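You operate a simulated robot arm through the tools that you are given. There is no shell and no other tool. Be economical: measure what you need, move in short steps, check, and stop when the job is done.

Carry out the task below with a simulated robot arm. There is one attempt and no reset: what you move stays moved.

TASK
Stack the bulb box that says "95" from the clear end of the green work bench on top of the bulb box labelled "72". Then put the weight from the top of the green table on the printed stack. Then open the right sideboard door, put the folded blue cloth from the upper shelf of the sideboard on the green board, then shut the door. Then fetch the pad from the clear end of the green work bench and set it on the card there. Then take the blue clip from the top of the wooden cart and leave it on the tile there. Then push the dance drawer shut. Then pull the rolls drawer open. The order counts.

Only the result counts: the job must be done as asked and must still hold three seconds after the hand-in. Knocking over, shifting, dropping, spilling or breaking anything else fails it. Flat cloth is picked up by pressing the open fingertips on it (5 to 10 N) and closing them slowly along it; thin cloth reads only 2 to 8 mm in the jaws.

THE ROBOT
A 6-joint arm with a two-finger gripper on a trunk, on a base that drives. Base frame: it is fixed to the floor where the robot stands at the start and does not move with it; the origin is under the middle of the robot, x ahead of it, y to its left, z up. Units: m, degrees, N and s.
Its first joint turns from -69.0 to 172.0 degrees. Places, roughly: blue clip (5x6x2 cm) [-3, -0.5, 0.8]; bulb box [0.5, -0.25, 1]; card [0.5, 0.25, 1]; dance drawer [-2.7, -3.3, 0.3]; folded blue cloth (8x21x5 cm) [0.8, 6.8, 0.4]; green board (32x21x1 cm) [-2.8, 6.2, 0.7]; pad (13x9x2 cm) [0.7, 0, 0.9]; printed stack (21x15x1 cm) [-1.2, 5.6, 0.7]; right sideboard door [0.6, 6.8, 0.4]; rolls drawer [-4.9, -0.1, 0.8]; tile [-2.75, -0.75, 0.75]; weight [-1, 6, 0.75]. Payload 3 kg.
Tool frame: the origin (TCP) is the grasp point; the fingertips stand 0.03 m ahead of it; z points along the fingers, y is the line along which they close. Largest opening 0.096 m; the body of the gripper starts 0.053 m behind the TCP.
Orientation is told as [roll, pitch, yaw] about the base's x, y, z axes, in that order, counted from this pose: with the fingers straight down and closing along the base's y, the tool's x points along the base's -x, its y along +y and its z along -z.

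THE INTERFACE
- The arm moves only by the tool jog_arm. Its argument "commands" is a list of rows, each a list of 7 numbers: the turn, a rotation vector about the tool's x, y, z in units of 45 degrees (1.0 is 45 degrees), then the shift along the tool's x, y, z in units of 400 mm (1.0 is 400 mm), then the closure in counts, from 0 (fully open) to 255 (shut). In form: [[ax, ay, az, dx, dy, dz, hand], ...]. A call has 1 to 12 rows; each row is the pose to reach, as a shift and turn from the pose commanded when the call began, along the tool's axes at that moment. A call with a number of a shift or a turn outside -1 to 1 is refused whole. Rows are played at 5 a second. More than 0.05 m and 8.6 degrees between two rows, or a gripper value outside its range, and nothing of the call is played. A pose out of reach is approached as far as the arm can. The call stops where the force on the tool passes 40 N (or 10 N more than at its start, if that is more) or the arm is blocked; 0.2 s more then pass. The fingers move at their own pace (about 0.153 m/s each) and stop on an object; they squeeze with about 40 N. The grip force told is the motor's: it shows also when the fingers shut on nothing. Time passes only in rows, and 0.2 s behind the last, so rows that repeat a pose let the fingers close. The reply holds the time, the measured pose of the TCP, the force on the tool along the base axes, the opening and the grip force, in the units named above and with some noise, with the torque about the TCP (base axes, N m) and any sound that the robot's microphone picked up.
- Cameras (640 x 400 px; columns grow to the right, rows downward): "scene" is now at [0.1197, -0.0015, 1.5628]; the picture's right is [-0.03, -1.00, -0.00], its down [-0.72, 0.02, -0.70] and it looks along [0.70, -0.02, -0.72] (base axes); focal length 249 px, centre (320, 200). "wrist" rides on the gripper at [0.073, 0.023, -0.083] in the tool frame; the picture's right is [-0.29, 0.96, 0.00], its down [-0.66, -0.20, -0.72] and it looks along [-0.69, -0.21, 0.69] (tool axes); focal length 247 px, centre (320, 200). There is no depth. A picture from a camera that has moved, and an enlarged one, comes with that camera's place and axes in the base frame and with its lens. The place of the scene camera against the robot may be out by one fixed shift of up to 0.012 m in any direction.
- grab_frame(camera): a new picture of that camera. It takes no simulated time.
- move_column(by): slides the trunk up (or, below 0, down) by that many m; the arm and the scene camera ride with it, the base frame stays. It gives what a move gives, with no picture.
- steer(legs): drives the robot by 1 to 6 legs, each [ahead, left, turn to the left] in m, m and degrees, along the robot's own axes; the way and the turn of a leg run together, so that a leg with both is an arc; at most 1.5 m and 180 degrees a leg. The arm and the cameras ride along, it lands a little off, and it stops where it bumps. It gives what a move gives.
- head_to(pan, tilt): turns the head with the scene camera to pan (to the left, within 86 degrees either way) and tilt (down, from -29 to 69), counted from straight ahead of the robot. It gives what a move gives.
- close_up(camera, box): a new picture of the part [left, top, right, bottom] of that camera's present view, enlarged. It takes no simulated time.
- finish_job(): hands the job in; it is judged then, once.

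Go step by step. Nothing tells you exact positions but the pictures and the camera data: compare them with the known pose of the tool, close in by small moves and look again before you grip or let go. The budget is 207 turns and 184 pictures, counting those below and the enlarged ones. Unless the task says otherwise, let go and move clear before handing in.

The tools are called as a command line: name --pt "numbers of a row" for each row, then --argument value for the rest, lists and objects as JSON in quotes. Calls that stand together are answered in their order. jog_arm: Moves the arm, as the interface text tells. Its arguments: {"type":"object","properties":{"commands":{"type":"array","items":{"type":"array","items":{"type":"number"}}}},"required":["commands"]} The other tools are called the same way: move_column (by) slides the trunk up or down; steer (legs) drives the base; head_to (pan, tilt) turns the head that bears the scene camera; grab_frame (camera) takes a picture; close_up (camera, box) takes an enlarged picture of a part of a camera's view; finish_job () hands the job in.

At the start:

```text
t: 0.0
tcp_pos: [0.3527, -0.2236, 1.3089]
orientation: [0.0, 0.0, 0.1]
force: [0.2, 0.1, 0.7]
ft_torque: [-0.01, -0.03, -0.02]
grip_width: 0.0958
finger_force: 0.1
trunk travel left (down, up): [-0.927, 0.013]
robot x, y, heading: [0.0002, 0.0031, 0.0]
head pan, tilt: [-1.7, 45.7]
```

scene: 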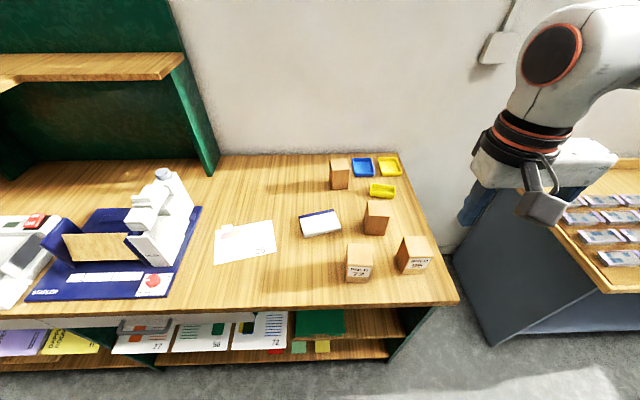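
wrist: 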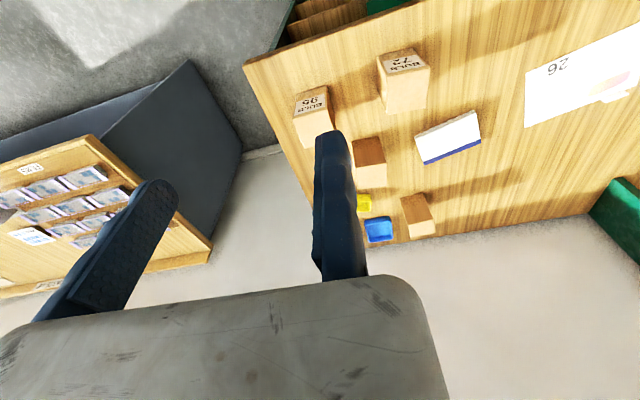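

I see four wooden boxes at the clear end of the bench, with "72" near the front edge and "95" to its right. I'll enlarge the area to read the labels and measure positions.

close_up --camera "scene" --box '[200, 140, 480, 315]'

close_up --camera "wrist" --box '[240, 30, 640, 280]'

```text
2.29 times, centred on (340, 228) of scene
camera zoom: at [0.1197, -0.0015, 1.5628], right [-0.03, -1.0, 0.0], down [-0.72, 0.02, -0.7], along [0.7, -0.02, -0.72], focal length 569 px, centre (274, 137)
```

zoom: 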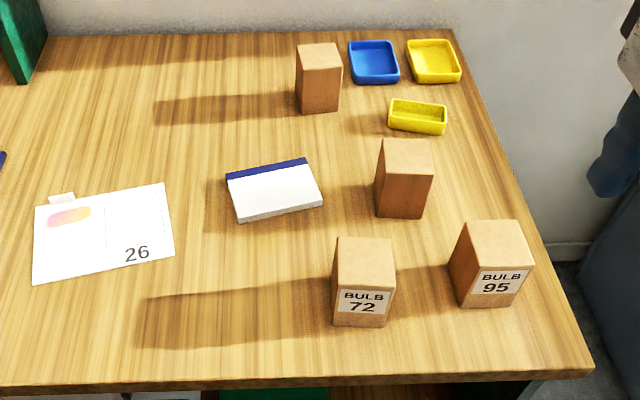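

```text
1.60 times, centred on (440, 155) of wrist
camera zoom: at [0.2808, -0.2002, 1.392], right [0.29, 0.96, 0.0], down [0.66, -0.2, 0.72], along [0.69, -0.21, -0.69], focal length 395 px, centre (128, 272)
```

zoom: 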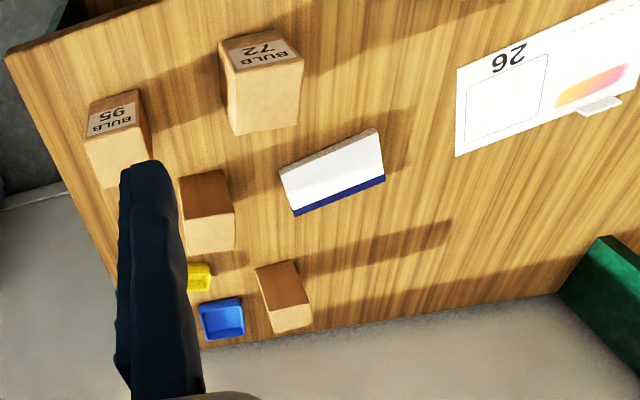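

The label 95 box is about centred at (0.50, -0.28), top z≈0.985; box 72 at about (0.474, -0.117). I move the tool above box 95 to test the reach.

jog_arm --pt "0 0 0 -0.06 -0.024 0.067 0" --pt "0 0 0 -0.12 -0.048 0.133 0" --pt "0 0 0 -0.18 -0.072 0.2 0" --pt "0 0 0 -0.24 -0.096 0.267 0" --pt "0 0 0 -0.3 -0.12 0.333 0" --pt "0 0 0 -0.3625 -0.145 0.4 0"

grab_frame --camera "wrist"

grab_frame --camera "scene"

```text
t: 1.4
tcp_pos: [0.4203, -0.2597, 1.1607]
orientation: [-0.4, -0.4, -0.3]
force: [-0.8, -0.5, -0.2]
ft_torque: [0.0, 0.01, 0.01]
grip_width: 0.0958
finger_force: 0.1
out of reach, approached as far as the arm can: row 3, 4, 5, 6
trunk travel left (down, up): [-0.927, 0.013]
robot x, y, heading: [-0.0013, -0.0021, -0.1]
head pan, tilt: [-1.7, 45.7]
```

```text
179 pictures are left
camera wrist: at [0.3455, -0.2356, 1.2432], right [0.3, 0.95, -0.01], down [0.65, -0.2, 0.73], along [0.69, -0.22, -0.68], focal length 247 px, centre (320, 200)
```

wrist: 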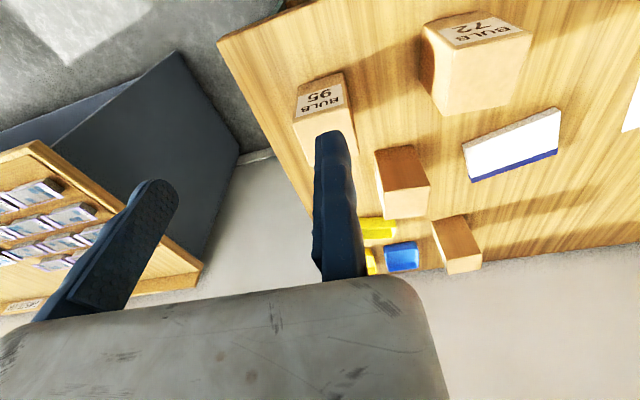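

```text
178 pictures are left
camera scene: at [0.1199, -0.0017, 1.5628], right [-0.03, -1.0, 0.0], down [-0.72, 0.02, -0.7], along [0.7, -0.02, -0.72], focal length 249 px, centre (320, 200)
```

scene: 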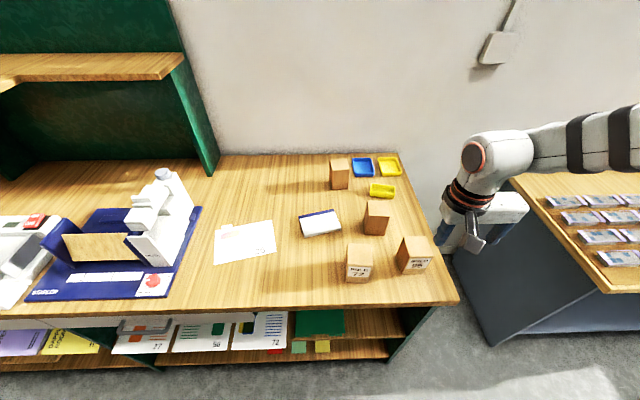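

The arm runs out of reach at x≈0.42, so I move the base forward slightly and look again.

steer --legs '[[0.1, 0, 0]]'

grab_frame --camera "wrist"

```text
t: 2.5
tcp_pos: [0.5152, -0.2584, 1.1619]
orientation: [-0.4, -0.5, -0.4]
force: [-0.2, 0.0, 0.0]
ft_torque: [-0.03, -0.03, -0.03]
grip_width: 0.0959
finger_force: 0.2
trunk travel left (down, up): [-0.927, 0.013]
robot x, y, heading: [0.0981, 0.001, -0.1]
head pan, tilt: [-1.7, 45.7]
```

```text
177 pictures are left
camera wrist: at [0.4426, -0.2354, 1.2444], right [0.3, 0.95, 0.0], down [0.65, -0.2, 0.73], along [0.7, -0.22, -0.68], focal length 247 px, centre (320, 200)
```

wrist: 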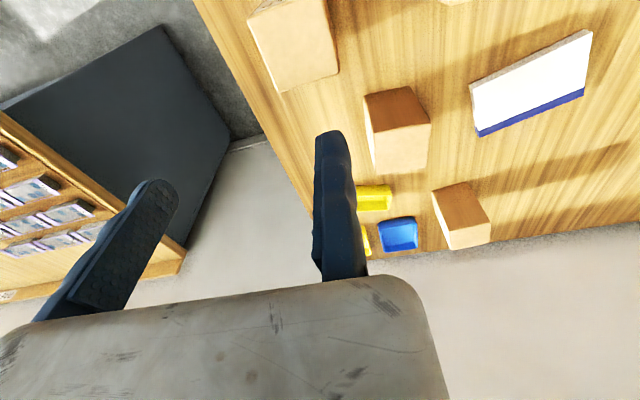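

Box 95's back edge, seen from the wrist, puts its centre at about (0.506, -0.280). I align the tool above it.

jog_arm --pt "0 0 0 0.012 -0.027 0 0" --pt "0 0 0 0.0225 -0.055 0 0"

```text
t: 3.1
tcp_pos: [0.5074, -0.2826, 1.1619]
orientation: [-0.4, -0.6, -0.4]
force: [-0.9, -1.2, -1.1]
ft_torque: [-0.02, -0.01, 0.02]
grip_width: 0.0962
finger_force: 0.1
trunk travel left (down, up): [-0.927, 0.013]
robot x, y, heading: [0.1011, 0.0006, 0.1]
head pan, tilt: [-1.7, 45.7]
```

Aligned within a few mm. I lower the trunk until the fingertips are just above the box and check.

move_column --by -0.13

grab_frame --camera "scene"

grab_frame --camera "wrist"

```text
t: 4.7
tcp_pos: [0.509, -0.2809, 1.0315]
orientation: [-0.5, -0.4, -0.4]
force: [-0.2, 0.6, -0.5]
ft_torque: [0.01, -0.01, -0.02]
grip_width: 0.096
finger_force: 0.1
trunk travel left (down, up): [-0.797, 0.143]
robot x, y, heading: [0.1012, -0.0004, -0.1]
head pan, tilt: [-1.7, 45.7]
```

```text
176 pictures are left
camera scene: at [0.2191, -0.0015, 1.4328], right [-0.03, -1.0, 0.0], down [-0.72, 0.02, -0.7], along [0.7, -0.02, -0.72], focal length 249 px, centre (320, 200)
```

scene: 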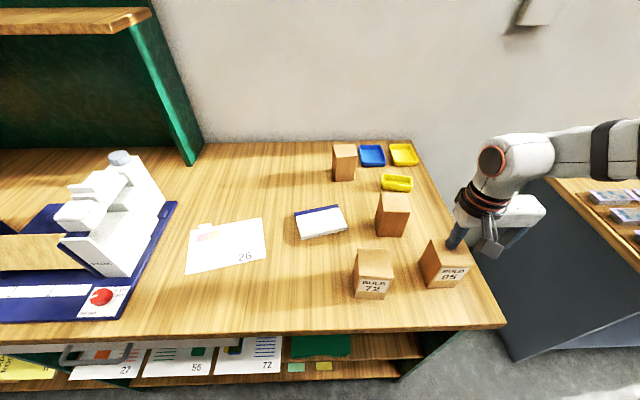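

```text
175 pictures are left
camera wrist: at [0.4356, -0.257, 1.1139], right [0.3, 0.95, -0.01], down [0.65, -0.2, 0.73], along [0.69, -0.22, -0.68], focal length 247 px, centre (320, 200)
```

wrist: 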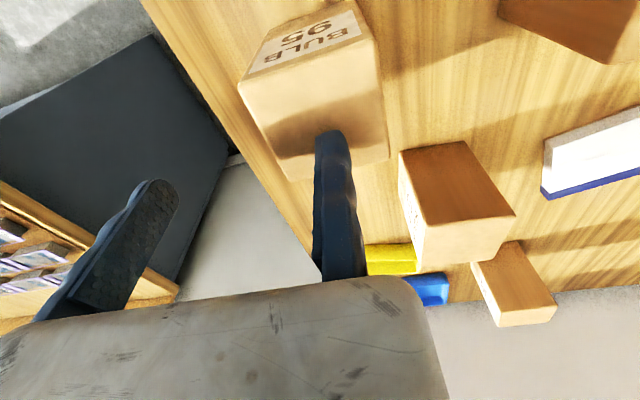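

The finger seems to sit over the box rather than beside it, so something doesn't fit the reported tool position. I'll zoom in on the gripper.

close_up --camera "scene" --box '[380, 130, 580, 305]'

close_up --camera "wrist" --box '[0, 80, 440, 400]'

```text
2.29 times, centred on (480, 218) of scene
camera zoom: at [0.2191, -0.0015, 1.4328], right [-0.03, -1.0, 0.0], down [-0.72, 0.02, -0.7], along [0.7, -0.02, -0.72], focal length 569 px, centre (-46, 160)
```

zoom: 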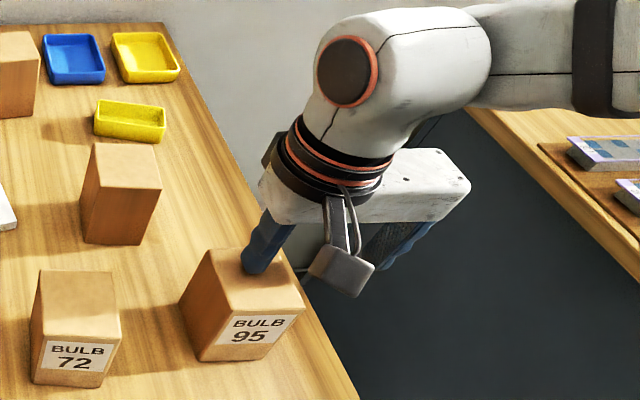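

```text
1.25 times, centred on (220, 240) of wrist
camera zoom: at [0.4356, -0.257, 1.1139], right [0.3, 0.95, -0.01], down [0.65, -0.2, 0.73], along [0.69, -0.22, -0.68], focal length 309 px, centre (445, 150)
```

zoom: 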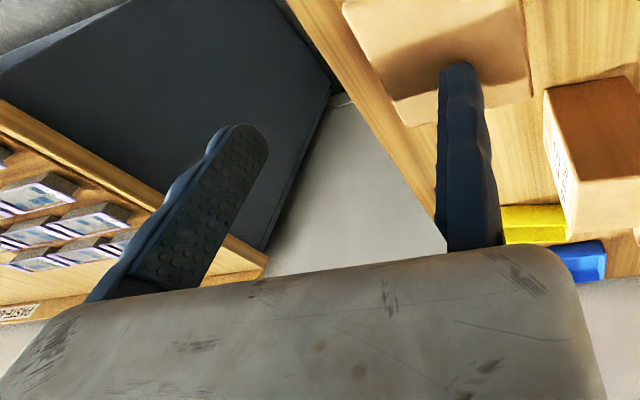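

The gripper appears offset toward -y from the reported TCP. I raise a little, shift +y and close the fingers in the air to see where they really meet.

jog_arm --pt "0 0 0 0 0 -0.05 0" --pt "0 0 0 0 0.06 -0.05 100" --pt "0 0 0 0 0.12 -0.05 255" --pt "0 0 0 0 0.1325 -0.05 255" --pt "0 0 0 0 0.1325 -0.05 255"

close_up --camera "scene" --box '[380, 130, 580, 305]'

grab_frame --camera "wrist"

```text
t: 5.9
tcp_pos: [0.5043, -0.2353, 1.0508]
orientation: [-0.4, -0.4, -0.4]
force: [0.3, 0.4, 0.7]
ft_torque: [0.0, -0.02, 0.0]
grip_width: 0.0
finger_force: 33.4
out of reach, approached as far as the arm can: row 3, 4, 5
trunk travel left (down, up): [-0.797, 0.143]
robot x, y, heading: [0.097, -0.0007, -0.0]
head pan, tilt: [-1.7, 45.7]
```

```text
2.29 times, centred on (480, 218) of scene
camera zoom: at [0.2197, -0.001, 1.4327], right [-0.03, -1.0, 0.0], down [-0.72, 0.02, -0.7], along [0.7, -0.02, -0.72], focal length 569 px, centre (-46, 160)
```

zoom: 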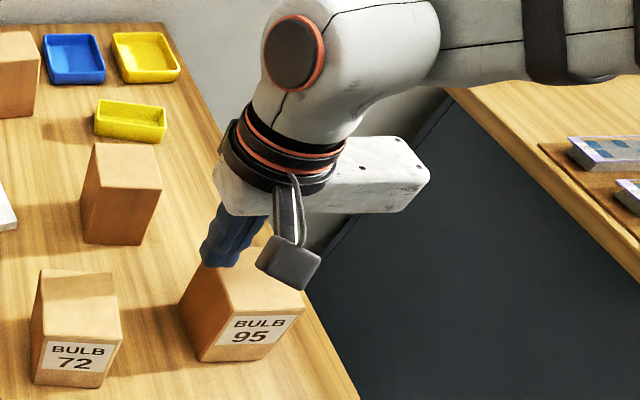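

```text
171 pictures are left
camera wrist: at [0.4305, -0.2117, 1.1329], right [0.3, 0.95, 0.0], down [0.65, -0.2, 0.73], along [0.69, -0.22, -0.68], focal length 247 px, centre (320, 200)
```

wrist: 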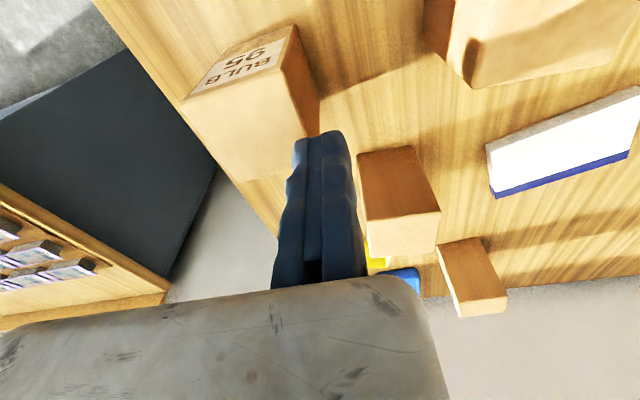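

Now it's clear: the +y finger is fixed at the TCP line and only the -y finger moves, so box 95 (y from -0.313 to -0.247) now fits between. I open and lower in two steps.

jog_arm --pt "0 0 0 0 0 0 0" --pt "0 0 0 0 0 0 0" --pt "0 0 0 0 0 0 0" --pt "0 0 0 0 0 0 0"

move_column --by -0.05

close_up --camera "scene" --box '[380, 130, 580, 305]'

grab_frame --camera "wrist"

```text
t: 6.9
tcp_pos: [0.5043, -0.2353, 1.0517]
orientation: [-0.3, -0.5, -0.4]
force: [0.2, 0.3, -0.1]
ft_torque: [0.0, -0.04, 0.02]
grip_width: 0.0958
finger_force: 0.1
trunk travel left (down, up): [-0.797, 0.143]
robot x, y, heading: [0.0977, 0.0007, 0.1]
head pan, tilt: [-1.7, 45.7]
```

```text
t: 7.8
tcp_pos: [0.5029, -0.2363, 0.9998]
orientation: [-0.4, -0.5, -0.4]
force: [0.7, -1.1, 0.0]
ft_torque: [0.01, -0.02, 0.01]
grip_width: 0.096
finger_force: 0.1
trunk travel left (down, up): [-0.747, 0.193]
robot x, y, heading: [0.1003, -0.0011, -0.2]
head pan, tilt: [-1.7, 45.7]
```

```text
2.29 times, centred on (480, 218) of scene
camera zoom: at [0.2191, -0.0014, 1.3827], right [-0.03, -1.0, 0.0], down [-0.72, 0.02, -0.7], along [0.7, -0.02, -0.72], focal length 569 px, centre (-46, 160)
```

zoom: 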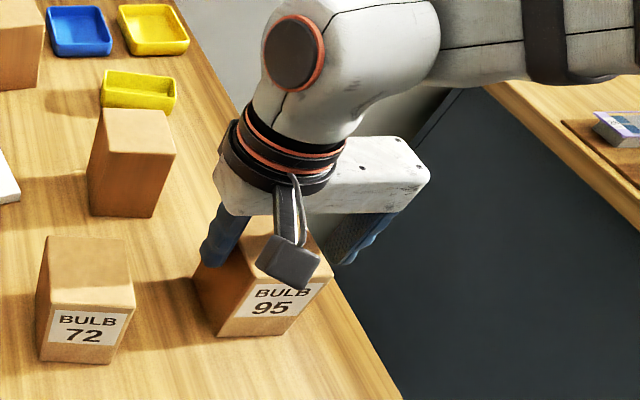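

```text
169 pictures are left
camera wrist: at [0.4301, -0.2122, 1.0829], right [0.3, 0.95, 0.0], down [0.65, -0.2, 0.73], along [0.7, -0.22, -0.68], focal length 247 px, centre (320, 200)
```

wrist: 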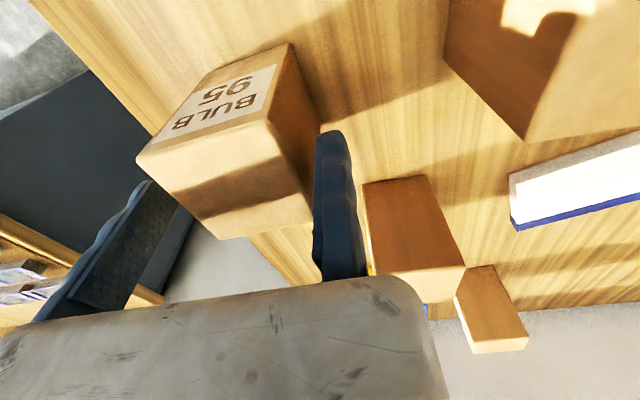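

The fingers straddle box 95 cleanly. I lower the last 4.5 cm and close.

move_column --by -0.047

jog_arm --pt "0 0 0 0 0 0 60" --pt "0 0 0 0 0 0 255" --pt "0 0 0 0 0 0 255" --pt "0 0 0 0 0 0 255"

close_up --camera "scene" --box '[340, 130, 580, 340]'

grab_frame --camera "wrist"

```text
t: 8.7
tcp_pos: [0.5026, -0.2368, 0.954]
orientation: [-0.4, -0.5, -0.5]
force: [0.3, -0.1, 0.3]
ft_torque: [0.01, -0.01, 0.03]
grip_width: 0.0959
finger_force: 0.1
trunk travel left (down, up): [-0.7, 0.24]
robot x, y, heading: [0.1034, -0.0018, 0.2]
head pan, tilt: [-1.7, 45.7]
```

```text
t: 9.7
tcp_pos: [0.5034, -0.2364, 0.9543]
orientation: [-0.2, -0.6, -0.5]
force: [0.4, -0.1, 0.7]
ft_torque: [-0.03, -0.02, 0.0]
grip_width: 0.064
finger_force: 40.5
trunk travel left (down, up): [-0.7, 0.24]
robot x, y, heading: [0.0985, 0.0017, 0.1]
head pan, tilt: [-1.7, 45.7]
```

```text
1.90 times, centred on (460, 235) of scene
camera zoom: at [0.2192, -0.0016, 1.3358], right [-0.03, -1.0, 0.0], down [-0.72, 0.02, -0.7], along [0.7, -0.02, -0.72], focal length 474 px, centre (53, 133)
```

zoom: 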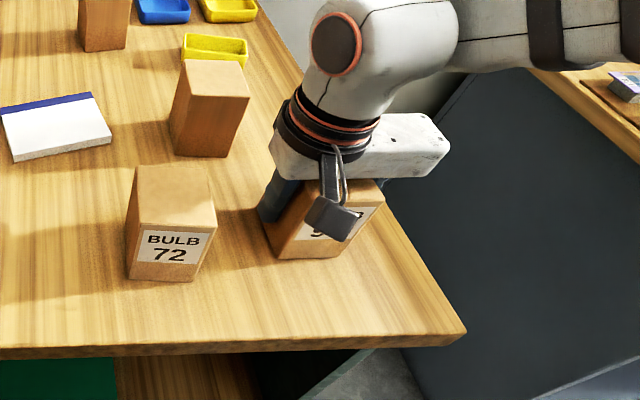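

```text
167 pictures are left
camera wrist: at [0.4302, -0.2124, 1.036], right [0.3, 0.95, 0.0], down [0.65, -0.2, 0.73], along [0.7, -0.22, -0.68], focal length 247 px, centre (320, 200)
```

wrist: 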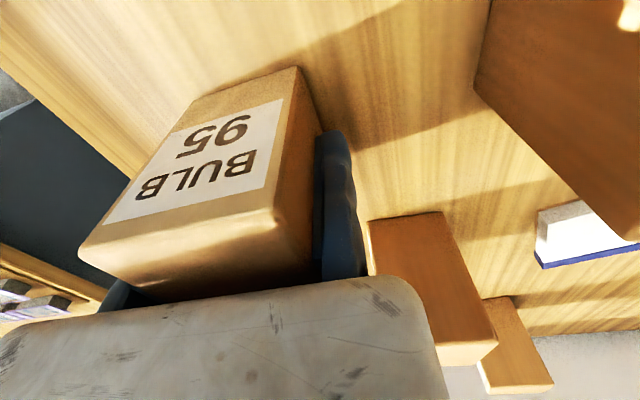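

Gripped at 64 mm width. I raise the trunk to lift it and then look at box 72.

move_column --by 0.15

grab_frame --camera "wrist"

close_up --camera "scene" --box '[320, 130, 560, 310]'

```text
t: 11.5
tcp_pos: [0.504, -0.2359, 1.1042]
orientation: [-0.3, -0.4, -0.4]
force: [-0.2, 0.1, -0.7]
ft_torque: [0.07, 0.0, -0.01]
grip_width: 0.064
finger_force: 40.2
trunk travel left (down, up): [-0.85, 0.09]
robot x, y, heading: [0.1031, 0.0007, 0.0]
head pan, tilt: [-1.7, 45.7]
```

```text
166 pictures are left
camera wrist: at [0.4304, -0.2124, 1.1858], right [0.3, 0.95, 0.0], down [0.65, -0.2, 0.73], along [0.69, -0.22, -0.68], focal length 247 px, centre (320, 200)
```

wrist: 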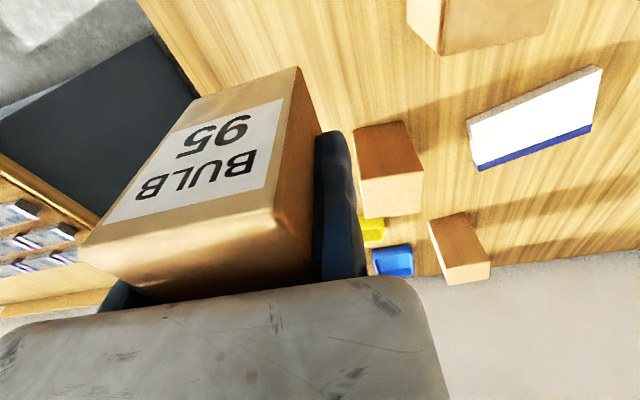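

```text
2.22 times, centred on (440, 220) of scene
camera zoom: at [0.2195, -0.0018, 1.4857], right [-0.03, -1.0, 0.0], down [-0.72, 0.02, -0.7], along [0.7, -0.02, -0.72], focal length 553 px, centre (53, 156)
```

zoom: 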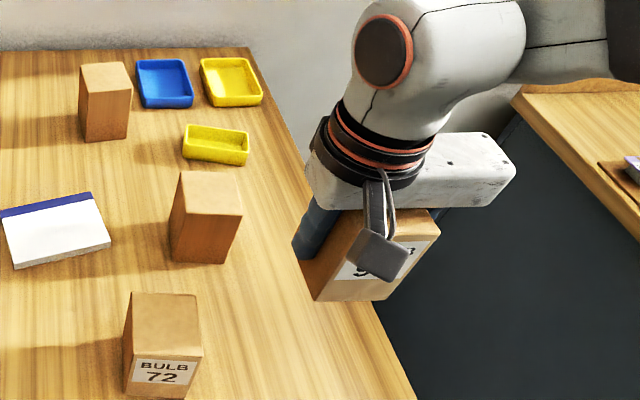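

Box 72 centre is about (0.484, -0.116) after correcting the scene camera. I drive left to carry the box over it.

steer --legs '[[-0.02, 0.15, 0]]'

grab_frame --camera "wrist"

close_up --camera "scene" --box '[360, 130, 600, 310]'

```text
t: 12.9
tcp_pos: [0.4838, -0.0886, 1.1031]
orientation: [-0.2, -0.4, -0.5]
force: [0.7, -0.1, -1.0]
ft_torque: [0.04, 0.01, 0.03]
grip_width: 0.0638
finger_force: 39.9
trunk travel left (down, up): [-0.85, 0.09]
robot x, y, heading: [0.0779, 0.1468, -0.3]
head pan, tilt: [-1.7, 45.7]
```

```text
164 pictures are left
camera wrist: at [0.4106, -0.0657, 1.1854], right [0.3, 0.95, 0.0], down [0.65, -0.2, 0.73], along [0.69, -0.22, -0.68], focal length 247 px, centre (320, 200)
```

wrist: 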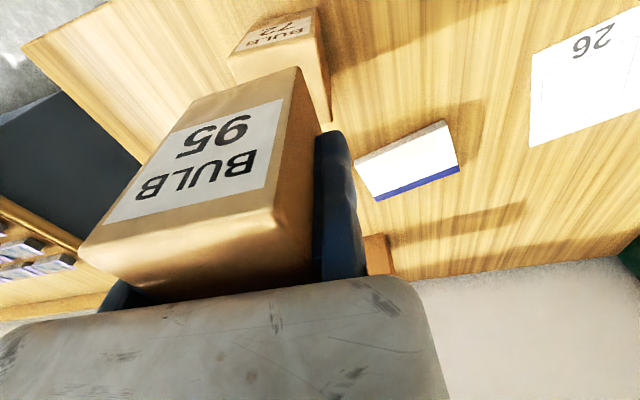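

```text
2.22 times, centred on (480, 220) of scene
camera zoom: at [0.2, 0.1447, 1.4857], right [-0.03, -1.0, 0.0], down [-0.72, 0.02, -0.7], along [0.7, -0.02, -0.72], focal length 553 px, centre (-36, 156)
```

zoom: 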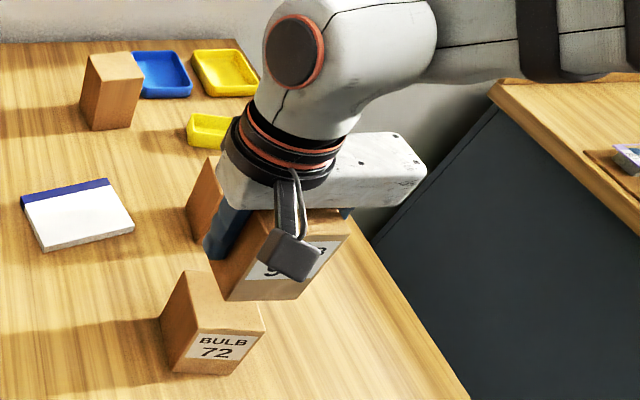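

Held box is over 72 within about 2 mm. I lower most of the way, then check the gap.

move_column --by -0.035

close_up --camera "scene" --box '[360, 150, 600, 330]'

```text
t: 13.7
tcp_pos: [0.4841, -0.0871, 1.0681]
orientation: [-0.4, -0.5, -0.5]
force: [-0.3, 0.1, -0.8]
ft_torque: [0.01, -0.03, 0.01]
grip_width: 0.064
finger_force: 40.1
trunk travel left (down, up): [-0.815, 0.125]
robot x, y, heading: [0.0793, 0.1491, 0.1]
head pan, tilt: [-1.7, 45.7]
```

```text
2.22 times, centred on (480, 240) of scene
camera zoom: at [0.1993, 0.1478, 1.4507], right [-0.03, -1.0, 0.0], down [-0.72, 0.02, -0.7], along [0.7, -0.02, -0.72], focal length 553 px, centre (-36, 111)
```

zoom: 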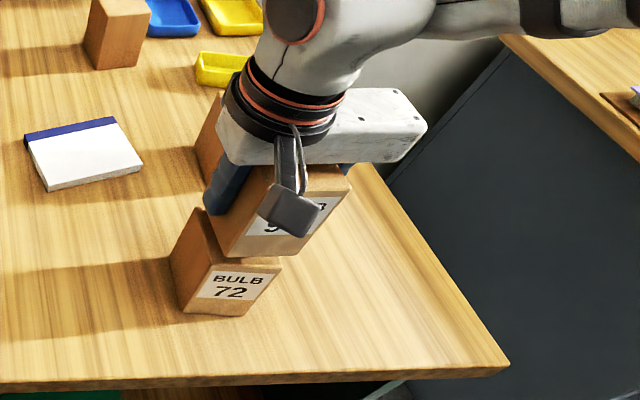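

A gap of around 1–2 cm remains. I jog down in small steps and watch the force.

jog_arm --pt "0 0 0 0.005 0 0.0075 255" --pt "0 0 0 0.005 0 0.0125 255" --pt "0 0 0 0.005 0 0.0175 255" --pt "0 0 0 0.005 0 0.02 255"

```text
t: 14.7
tcp_pos: [0.482, -0.0873, 1.06]
orientation: [-0.3, -0.6, -0.5]
force: [0.2, -0.4, -1.5]
ft_torque: [0.01, -0.02, -0.04]
grip_width: 0.0641
finger_force: 40.0
trunk travel left (down, up): [-0.815, 0.125]
robot x, y, heading: [0.084, 0.1498, -0.1]
head pan, tilt: [-1.7, 45.7]
```

jog_arm --pt "0 0 0 0 0 0.005 255" --pt "0 0 0 0 0 0.0075 255" --pt "0 0 0 0 0 0.01 255" --pt "0 0 0 0 0 0.0125 255"

close_up --camera "scene" --box '[400, 180, 520, 270]'

```text
t: 15.7
tcp_pos: [0.481, -0.088, 1.0553]
orientation: [-0.4, -0.5, -0.3]
force: [0.6, 0.7, -1.2]
ft_torque: [0.02, 0.0, 0.02]
grip_width: 0.0638
finger_force: 40.0
trunk travel left (down, up): [-0.815, 0.125]
robot x, y, heading: [0.0769, 0.1475, 0.2]
head pan, tilt: [-1.7, 45.7]
```

```text
4.44 times, centred on (460, 225) of scene
camera zoom: at [0.1997, 0.1469, 1.4507], right [-0.03, -1.0, 0.0], down [-0.72, 0.02, -0.7], along [0.7, -0.02, -0.72], focal length 1106 px, centre (-302, 89)
```

zoom: 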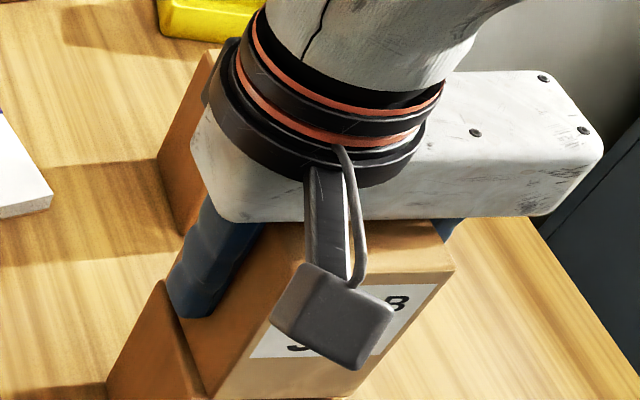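

jog_arm --pt "0 0 0 0 0 0.005 255" --pt "0 0 0 0 0 0.0075 255" --pt "0 0 0 0 0 0.01 255"

close_up --camera "scene" --box '[400, 200, 540, 305]'

```text
t: 16.4
tcp_pos: [0.4817, -0.0867, 1.0539]
orientation: [-0.4, -0.7, -0.5]
force: [2.2, -1.5, 16.3]
ft_torque: [-0.44, 0.35, 0.11]
grip_width: 0.0639
finger_force: 40.0
trunk travel left (down, up): [-0.815, 0.125]
robot x, y, heading: [0.078, 0.1481, 0.0]
head pan, tilt: [-1.7, 45.7]
```

```text
3.81 times, centred on (470, 252) of scene
camera zoom: at [0.1978, 0.1484, 1.4512], right [-0.03, -1.0, 0.0], down [-0.71, 0.02, -0.7], along [0.7, -0.02, -0.72], focal length 948 px, centre (-251, 0)
```

zoom: 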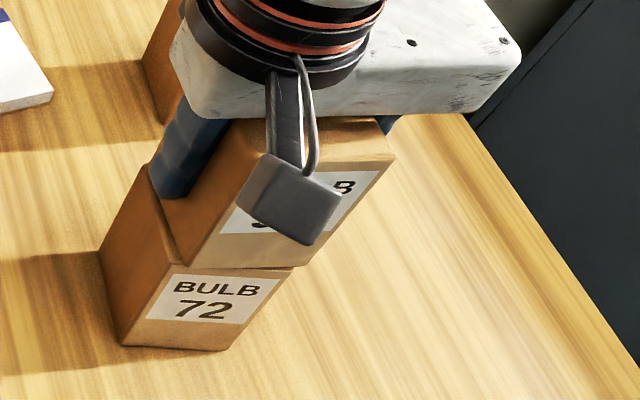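

Contact felt at 16 N; the box is on 72. I ease off slightly, open, shift the fixed finger off the box and raise.

jog_arm --pt "0 0 0 0 0 -0.004 255" --pt "0 0 0 0 0 -0.004 200" --pt "0 0 0 0 0 -0.004 0" --pt "0 0 0 0 0 -0.004 0" --pt "0 0 0 0 0 -0.004 0" --pt "0 0 0 0 0.01 -0.004 0" --pt "0 0 0 0 0.02 -0.004 0"

move_column --by 0.12

grab_frame --camera "scene"

grab_frame --camera "wrist"

```text
t: 18.1
tcp_pos: [0.4776, -0.0824, 1.0537]
orientation: [-0.2, -0.5, -0.5]
force: [-0.6, 0.6, 0.6]
ft_torque: [0.01, -0.01, -0.02]
grip_width: 0.0963
finger_force: 0.0
out of reach, approached as far as the arm can: row 7
trunk travel left (down, up): [-0.815, 0.125]
robot x, y, heading: [0.0818, 0.1506, -0.2]
head pan, tilt: [-1.7, 45.7]
```

```text
t: 19.6
tcp_pos: [0.4785, -0.0831, 1.1728]
orientation: [-0.2, -0.6, -0.5]
force: [0.7, -0.3, 0.0]
ft_torque: [0.01, -0.02, 0.02]
grip_width: 0.0961
finger_force: 0.1
trunk travel left (down, up): [-0.935, 0.005]
robot x, y, heading: [0.0785, 0.1477, -0.1]
head pan, tilt: [-1.7, 45.7]
```

```text
159 pictures are left
camera scene: at [0.1996, 0.147, 1.5707], right [-0.03, -1.0, 0.0], down [-0.72, 0.02, -0.7], along [0.7, -0.02, -0.72], focal length 249 px, centre (320, 200)
```

scene: 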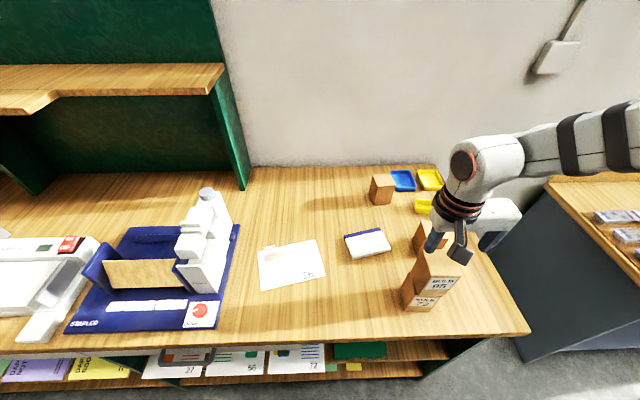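

```text
158 pictures are left
camera wrist: at [0.4057, -0.0603, 1.2553], right [0.3, 0.95, 0.0], down [0.65, -0.21, 0.73], along [0.7, -0.22, -0.68], focal length 247 px, centre (320, 200)
```

wrist: 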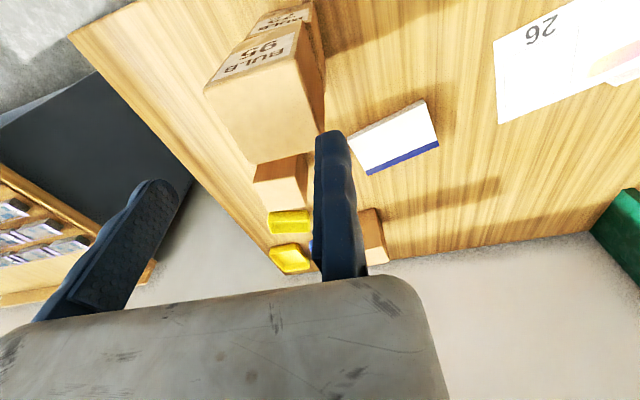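

Box 95 now stands on 72. Next I look around to plan the drive to the green table.

head_to --pan 80 --tilt 15

grab_frame --camera "scene"

head_to --pan -80 --tilt 15

grab_frame --camera "scene"

```text
t: 21.1
tcp_pos: [0.48, -0.0838, 1.1747]
orientation: [-0.3, -0.5, -0.5]
force: [-0.2, -0.4, 0.6]
ft_torque: [0.03, 0.0, -0.02]
grip_width: 0.0958
finger_force: 0.0
trunk travel left (down, up): [-0.935, 0.005]
robot x, y, heading: [0.0772, 0.1498, 0.1]
head pan, tilt: [80.0, 15.0]
```

```text
157 pictures are left
camera scene: at [0.1353, 0.2415, 1.6186], right [0.98, -0.18, 0.0], down [-0.05, -0.25, -0.97], along [0.17, 0.95, -0.26], focal length 249 px, centre (320, 200)
```

scene: 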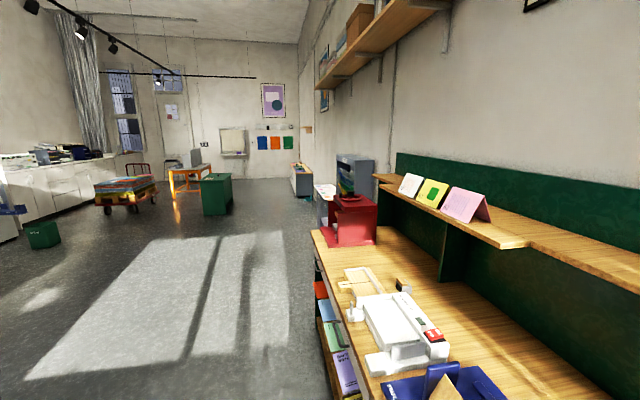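

```text
t: 23.6
tcp_pos: [0.4788, -0.0833, 1.1739]
orientation: [-0.2, -0.4, -0.5]
force: [-0.7, 1.5, 0.3]
ft_torque: [0.02, 0.0, -0.02]
grip_width: 0.096
finger_force: 0.0
trunk travel left (down, up): [-0.935, 0.005]
robot x, y, heading: [0.0802, 0.1487, -0.0]
head pan, tilt: [-80.0, 15.0]
```

```text
156 pictures are left
camera scene: at [0.135, 0.0575, 1.6186], right [-0.98, -0.17, 0.0], down [-0.04, 0.26, -0.97], along [0.17, -0.95, -0.26], focal length 249 px, centre (320, 200)
```

scene: 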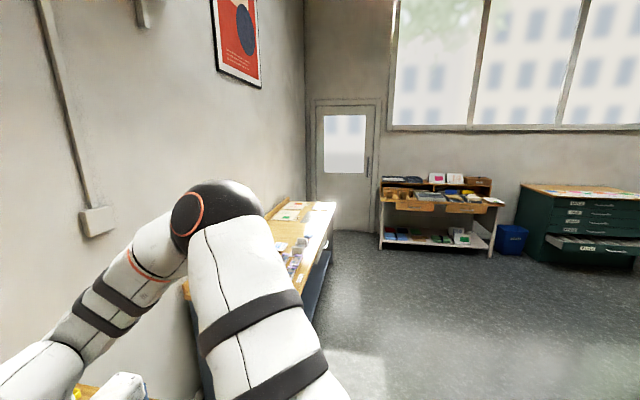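

The small green table is ahead to the left at roughly (-1.1, 5.6), with open floor between. I back off from the bench, turn left and drive toward it.

steer --legs '[[-0.8, 0, 0], [0, 0, 90], [1.5, 0, 0], [1.5, 0, 0], [1.0, 0, 0]]'

head_to --pan 0 --tilt 30

grab_frame --camera "scene"

```text
t: 50.5
tcp_pos: [-0.4702, 4.5508, 1.1731]
orientation: [-0.1, -0.6, 89.4]
force: [0.4, 0.2, 0.0]
ft_torque: [0.02, 0.03, -0.01]
grip_width: 0.0958
finger_force: 0.0
trunk travel left (down, up): [-0.935, 0.005]
robot x, y, heading: [-0.7037, 4.1522, 89.7]
head pan, tilt: [-80.0, 15.0]
```

```text
t: 52.0
tcp_pos: [-0.4708, 4.5512, 1.1724]
orientation: [-0.1, -0.5, 89.6]
force: [0.3, 0.1, 1.0]
ft_torque: [0.0, 0.01, 0.0]
grip_width: 0.0961
finger_force: 0.1
trunk travel left (down, up): [-0.935, 0.005]
robot x, y, heading: [-0.704, 4.1486, 90.1]
head pan, tilt: [0.0, 30.0]
```

```text
155 pictures are left
camera scene: at [-0.7141, 4.2943, 1.5944], right [1.0, 0.0, 0.0], down [0.0, -0.5, -0.87], along [0.0, 0.87, -0.5], focal length 249 px, centre (320, 200)
```

scene: 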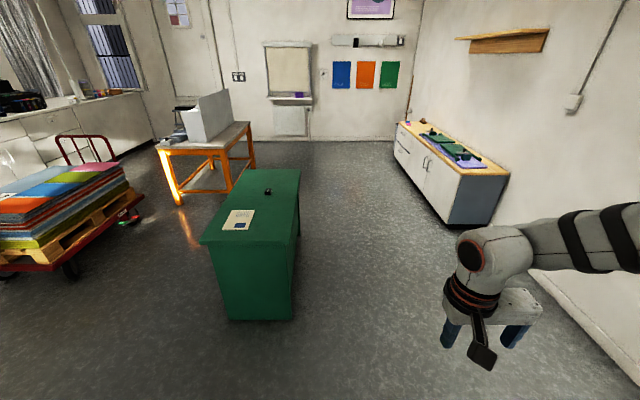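

The green table spans about x -1.4..-0.85, y 5.37..6.4, with the weight at (-1.10, 5.95) and the stack at (-1.22, 5.59). In this free space I probe the arm's forward reach at a lower relative height.

jog_arm --pt "0 0 0 0 0 0.1 0" --pt "0 0 0 0 0 0.2 0" --pt "0 0 0 0 0 0.3 0" --pt "0 0 0 0 0 0.4 0" --pt "0 0 0 -0.1 0 0.4 0" --pt "0 0 0 -0.2 0 0.4 0" --pt "0 0 0 -0.3 0 0.4 0" --pt "0 0 0 -0.4 0 0.4 0"

close_up --camera "scene" --box '[180, 150, 330, 260]'

```text
t: 53.8
tcp_pos: [-0.4463, 4.5542, 1.0231]
orientation: [-0.1, -0.6, 89.4]
force: [0.2, -0.1, -0.3]
ft_torque: [0.01, -0.04, 0.02]
grip_width: 0.0959
finger_force: 0.1
out of reach, approached as far as the arm can: row 2, 3, 4, 5, 6, 7, 8
trunk travel left (down, up): [-0.935, 0.005]
robot x, y, heading: [-0.7039, 4.1544, 89.9]
head pan, tilt: [0.0, 30.0]
```

```text
3.64 times, centred on (255, 205) of scene
camera zoom: at [-0.7144, 4.2942, 1.5944], right [1.0, 0.0, 0.0], down [0.0, -0.5, -0.87], along [0.0, 0.87, -0.5], focal length 905 px, centre (556, 182)
```

zoom: 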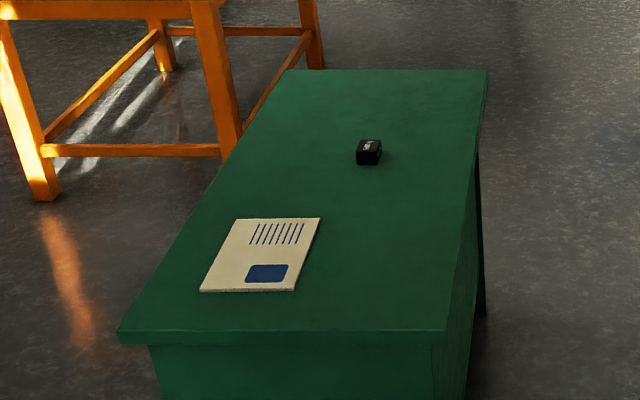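

jog_arm --pt "0 0 0 0 0 -0.12 0" --pt "0 0 0 0 0 -0.24 0" --pt "0 0 0 0 0 -0.36 0" --pt "0 0 0 0 0 -0.48 0" --pt "0 0 0 0 0 -0.6 0" --pt "0 0 0 0 0 -0.7 0" --pt "0 0 0 -0.1 0 -0.7 0" --pt "0 0 0 -0.2 0 -0.7 0" --pt "0 0 0 -0.3 0 -0.7 0" --pt "0 0 0 -0.4 0 -0.7 0" --pt "0 0 0 -0.5 0 -0.7 0"

grab_frame --camera "scene"

```text
t: 56.2
tcp_pos: [-0.4571, 4.5505, 1.2795]
orientation: [-0.4, -0.7, 89.2]
force: [-0.7, 0.2, -0.9]
ft_torque: [0.0, -0.03, 0.02]
grip_width: 0.096
finger_force: 0.0
out of reach, approached as far as the arm can: row 6, 7, 8, 9, 10, 11
trunk travel left (down, up): [-0.935, 0.005]
robot x, y, heading: [-0.7041, 4.1533, 89.6]
head pan, tilt: [0.0, 30.0]
```

```text
153 pictures are left
camera scene: at [-0.7141, 4.2945, 1.5944], right [1.0, 0.0, 0.0], down [0.0, -0.5, -0.87], along [0.0, 0.87, -0.5], focal length 249 px, centre (320, 200)
```

scene: 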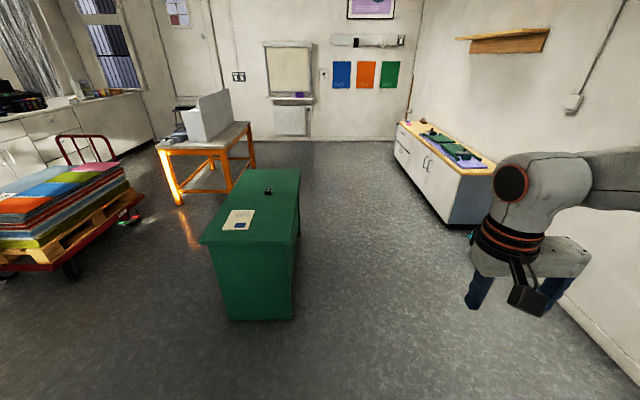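

Forward reach stays about 0.40 m. I test the reach toward the robot's right side.

jog_arm --pt "0 0 0 0.1 -0.1 0.1 0" --pt "0 0 0 0.1 -0.2 0.2 0" --pt "0 0 0 0.1 -0.3 0.2 0" --pt "0 0 0 0.1 -0.4 0.2 0" --pt "0 0 0 0.1 -0.5 0.2 0" --pt "0 0 0 0.1 -0.6 0.2 0" --pt "0 0 0 0.1 -0.7 0.2 0" --pt "0 0 0 0.1 -0.8 0.2 0"

grab_frame --camera "scene"

```text
refused: row 1 steps farther than a row can; nothing moved
```

```text
152 pictures are left
camera scene: at [-0.7141, 4.2945, 1.5944], right [1.0, 0.0, 0.0], down [0.0, -0.5, -0.87], along [0.0, 0.87, -0.5], focal length 249 px, centre (320, 200)
```

scene: 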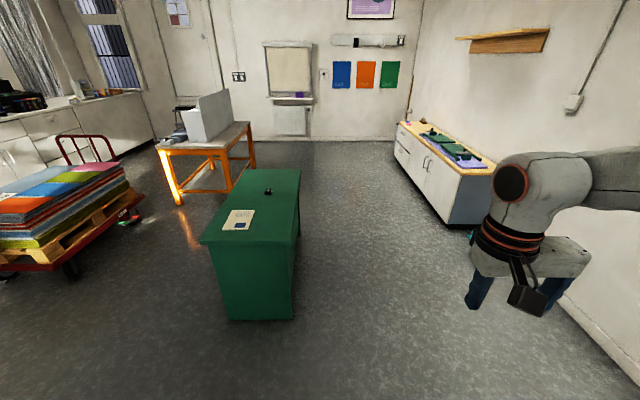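

jog_arm --pt "0 0 0 0.05 -0.05 0.05 0" --pt "0 0 0 0.1 -0.1 0.1 0" --pt "0 0 0 0.1 -0.2 0.1 0" --pt "0 0 0 0.1 -0.3 0.1 0" --pt "0 0 0 0.1 -0.4 0.1 0" --pt "0 0 0 0.1 -0.5 0.1 0" --pt "0 0 0 0.1 -0.6 0.1 0" --pt "0 0 0 0.1 -0.7 0.1 0" --pt "0 0 0 0.1 -0.8 0.1 0"

grab_frame --camera "scene"

```text
t: 58.2
tcp_pos: [-0.3347, 4.4996, 1.2402]
orientation: [-0.3, -0.6, 89.4]
force: [-0.1, -1.0, -0.2]
ft_torque: [-0.01, 0.02, 0.03]
grip_width: 0.0958
finger_force: 0.0
out of reach, approached as far as the arm can: row 4, 5, 6, 7, 8, 9
trunk travel left (down, up): [-0.935, 0.005]
robot x, y, heading: [-0.7037, 4.1508, 89.9]
head pan, tilt: [0.0, 30.0]
```

```text
151 pictures are left
camera scene: at [-0.7149, 4.2944, 1.5944], right [1.0, 0.0, 0.0], down [0.0, -0.5, -0.87], along [0.0, 0.87, -0.5], focal length 249 px, centre (320, 200)
```

scene: 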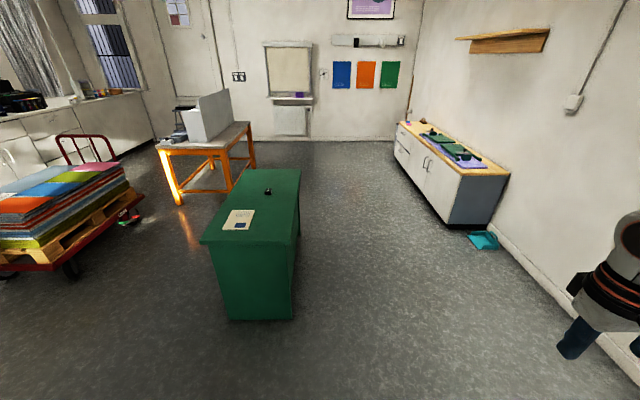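

head_to --pan 0 --tilt 69

grab_frame --camera "scene"

head_to --pan -60 --tilt 60

grab_frame --camera "scene"

```text
t: 59.3
tcp_pos: [-0.3338, 4.4984, 1.2391]
orientation: [-0.3, -0.6, 89.4]
force: [0.0, -0.5, -0.6]
ft_torque: [0.03, 0.01, 0.0]
grip_width: 0.0962
finger_force: 0.1
trunk travel left (down, up): [-0.935, 0.005]
robot x, y, heading: [-0.7048, 4.1515, 90.1]
head pan, tilt: [0.0, 68.8]
```

```text
150 pictures are left
camera scene: at [-0.7143, 4.2599, 1.543], right [1.0, 0.0, 0.0], down [0.0, -0.93, -0.36], along [0.0, 0.36, -0.93], focal length 249 px, centre (320, 200)
```

scene: 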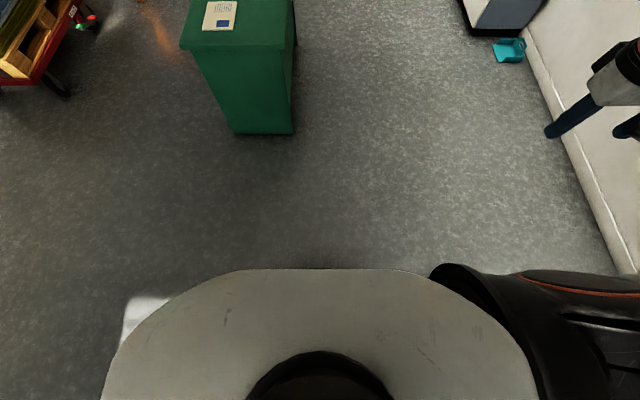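

```text
t: 60.6
tcp_pos: [-0.3335, 4.4988, 1.2404]
orientation: [-0.2, -0.6, 89.4]
force: [0.3, -0.3, 0.0]
ft_torque: [-0.01, -0.03, 0.0]
grip_width: 0.0961
finger_force: 0.0
trunk travel left (down, up): [-0.935, 0.005]
robot x, y, heading: [-0.706, 4.1538, 89.8]
head pan, tilt: [-60.0, 60.0]
```

```text
149 pictures are left
camera scene: at [-0.6567, 4.2371, 1.5523], right [0.5, -0.87, 0.0], down [-0.75, -0.43, -0.5], along [0.43, 0.25, -0.87], focal length 249 px, centre (320, 200)
```

scene: 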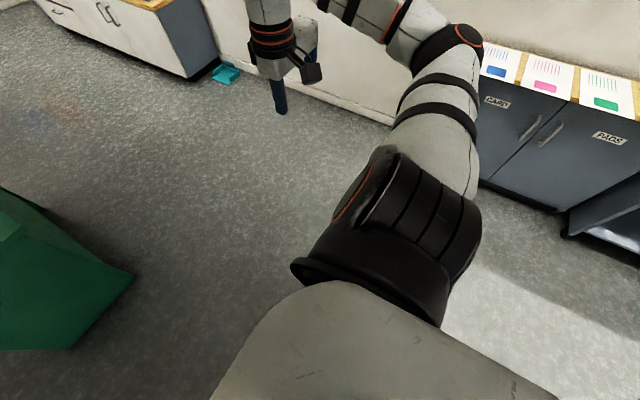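

The arm's elbow is still well bent, so the limit may depend on tool yaw. I test reach forward with the tool yawed.

jog_arm --pt "0 0 0.17 0 0 0 0" --pt "0 0 0.34 0 0 0 0" --pt "0 0 0.51 0 0 0 0" --pt "0 0 0.68 0 0 0 0" --pt "0 0 0.85 0 0 0 0" --pt "0 0 1.0 0 0 0 0" --pt "0 0 1.0 -0.1 0.05 0 0" --pt "0 0 1.0 -0.2 0.1 0 0" --pt "0 0 1.0 -0.3 0.15 0 0" --pt "0 0 1.0 -0.4 0.2 0 0" --pt "0 0 1.0 -0.5 0.25 0 0"

grab_frame --camera "scene"

```text
t: 63.0
tcp_pos: [-0.3848, 4.6418, 1.2282]
orientation: [0.4, -0.6, 44.4]
force: [-0.6, 0.4, -1.0]
ft_torque: [-0.01, -0.02, -0.01]
grip_width: 0.0962
finger_force: 0.0
out of reach, approached as far as the arm can: row 10, 11
trunk travel left (down, up): [-0.935, 0.005]
robot x, y, heading: [-0.7016, 4.1548, 90.3]
head pan, tilt: [-60.0, 60.0]
```

```text
148 pictures are left
camera scene: at [-0.6553, 4.237, 1.5522], right [0.5, -0.87, 0.0], down [-0.75, -0.43, -0.5], along [0.43, 0.25, -0.87], focal length 249 px, centre (320, 200)
```

scene: 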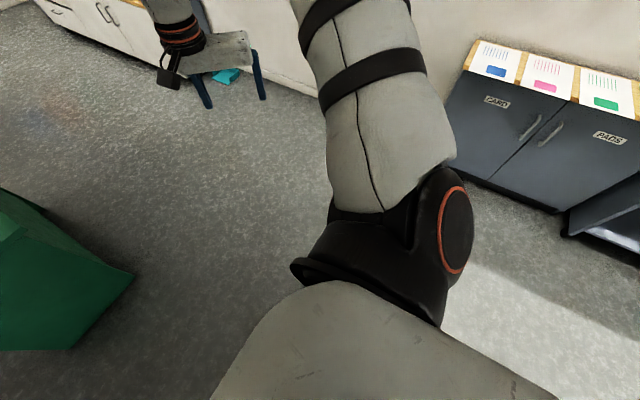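

Yawing the tool clockwise extends the reach a lot (0.49 ahead). I continue to a full 90 degrees and probe further.

jog_arm --pt "0 0 0.17 0 0 0 0" --pt "0 0 0.34 0 0 0 0" --pt "0 0 0.51 0 0 0 0" --pt "0 0 0.68 0 0 0 0" --pt "0 0 0.85 0 0 0 0" --pt "0 0 1.0 0 0 0 0" --pt "0 0 1.0 -0.08 0.08 0 0" --pt "0 0 1.0 -0.16 0.16 0 0" --pt "0 0 1.0 -0.24 0.24 0 0" --pt "0 0 1.0 -0.32 0.32 0 0"

head_to --pan -10 --tilt 45

grab_frame --camera "scene"

```text
t: 65.2
tcp_pos: [-0.3391, 4.6757, 1.2198]
orientation: [0.6, -0.1, -0.5]
force: [0.1, -0.2, 0.5]
ft_torque: [-0.02, 0.0, 0.04]
grip_width: 0.096
finger_force: 0.0
out of reach, approached as far as the arm can: row 7, 8, 9, 10
trunk travel left (down, up): [-0.935, 0.005]
robot x, y, heading: [-0.7011, 4.152, 89.7]
head pan, tilt: [-60.0, 60.0]
```

```text
t: 66.4
tcp_pos: [-0.3376, 4.6754, 1.2192]
orientation: [0.6, -0.3, -0.6]
force: [0.5, 0.0, 0.1]
ft_torque: [-0.02, 0.01, -0.01]
grip_width: 0.096
finger_force: 0.1
trunk travel left (down, up): [-0.935, 0.005]
robot x, y, heading: [-0.7003, 4.1512, 89.9]
head pan, tilt: [-10.0, 45.0]
```

```text
147 pictures are left
camera scene: at [-0.7, 4.2839, 1.5718], right [0.98, -0.18, 0.0], down [-0.13, -0.7, -0.71], along [0.12, 0.7, -0.71], focal length 249 px, centre (320, 200)
```

scene: 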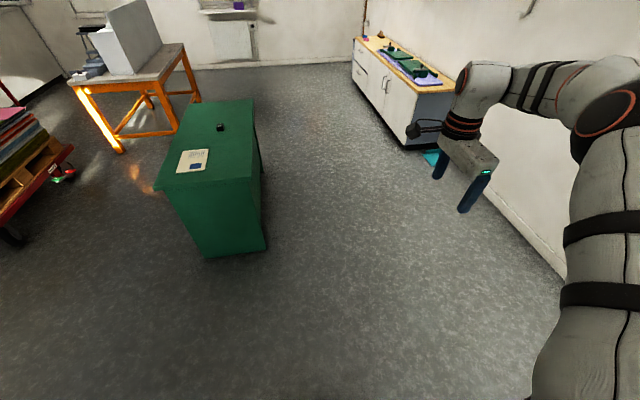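

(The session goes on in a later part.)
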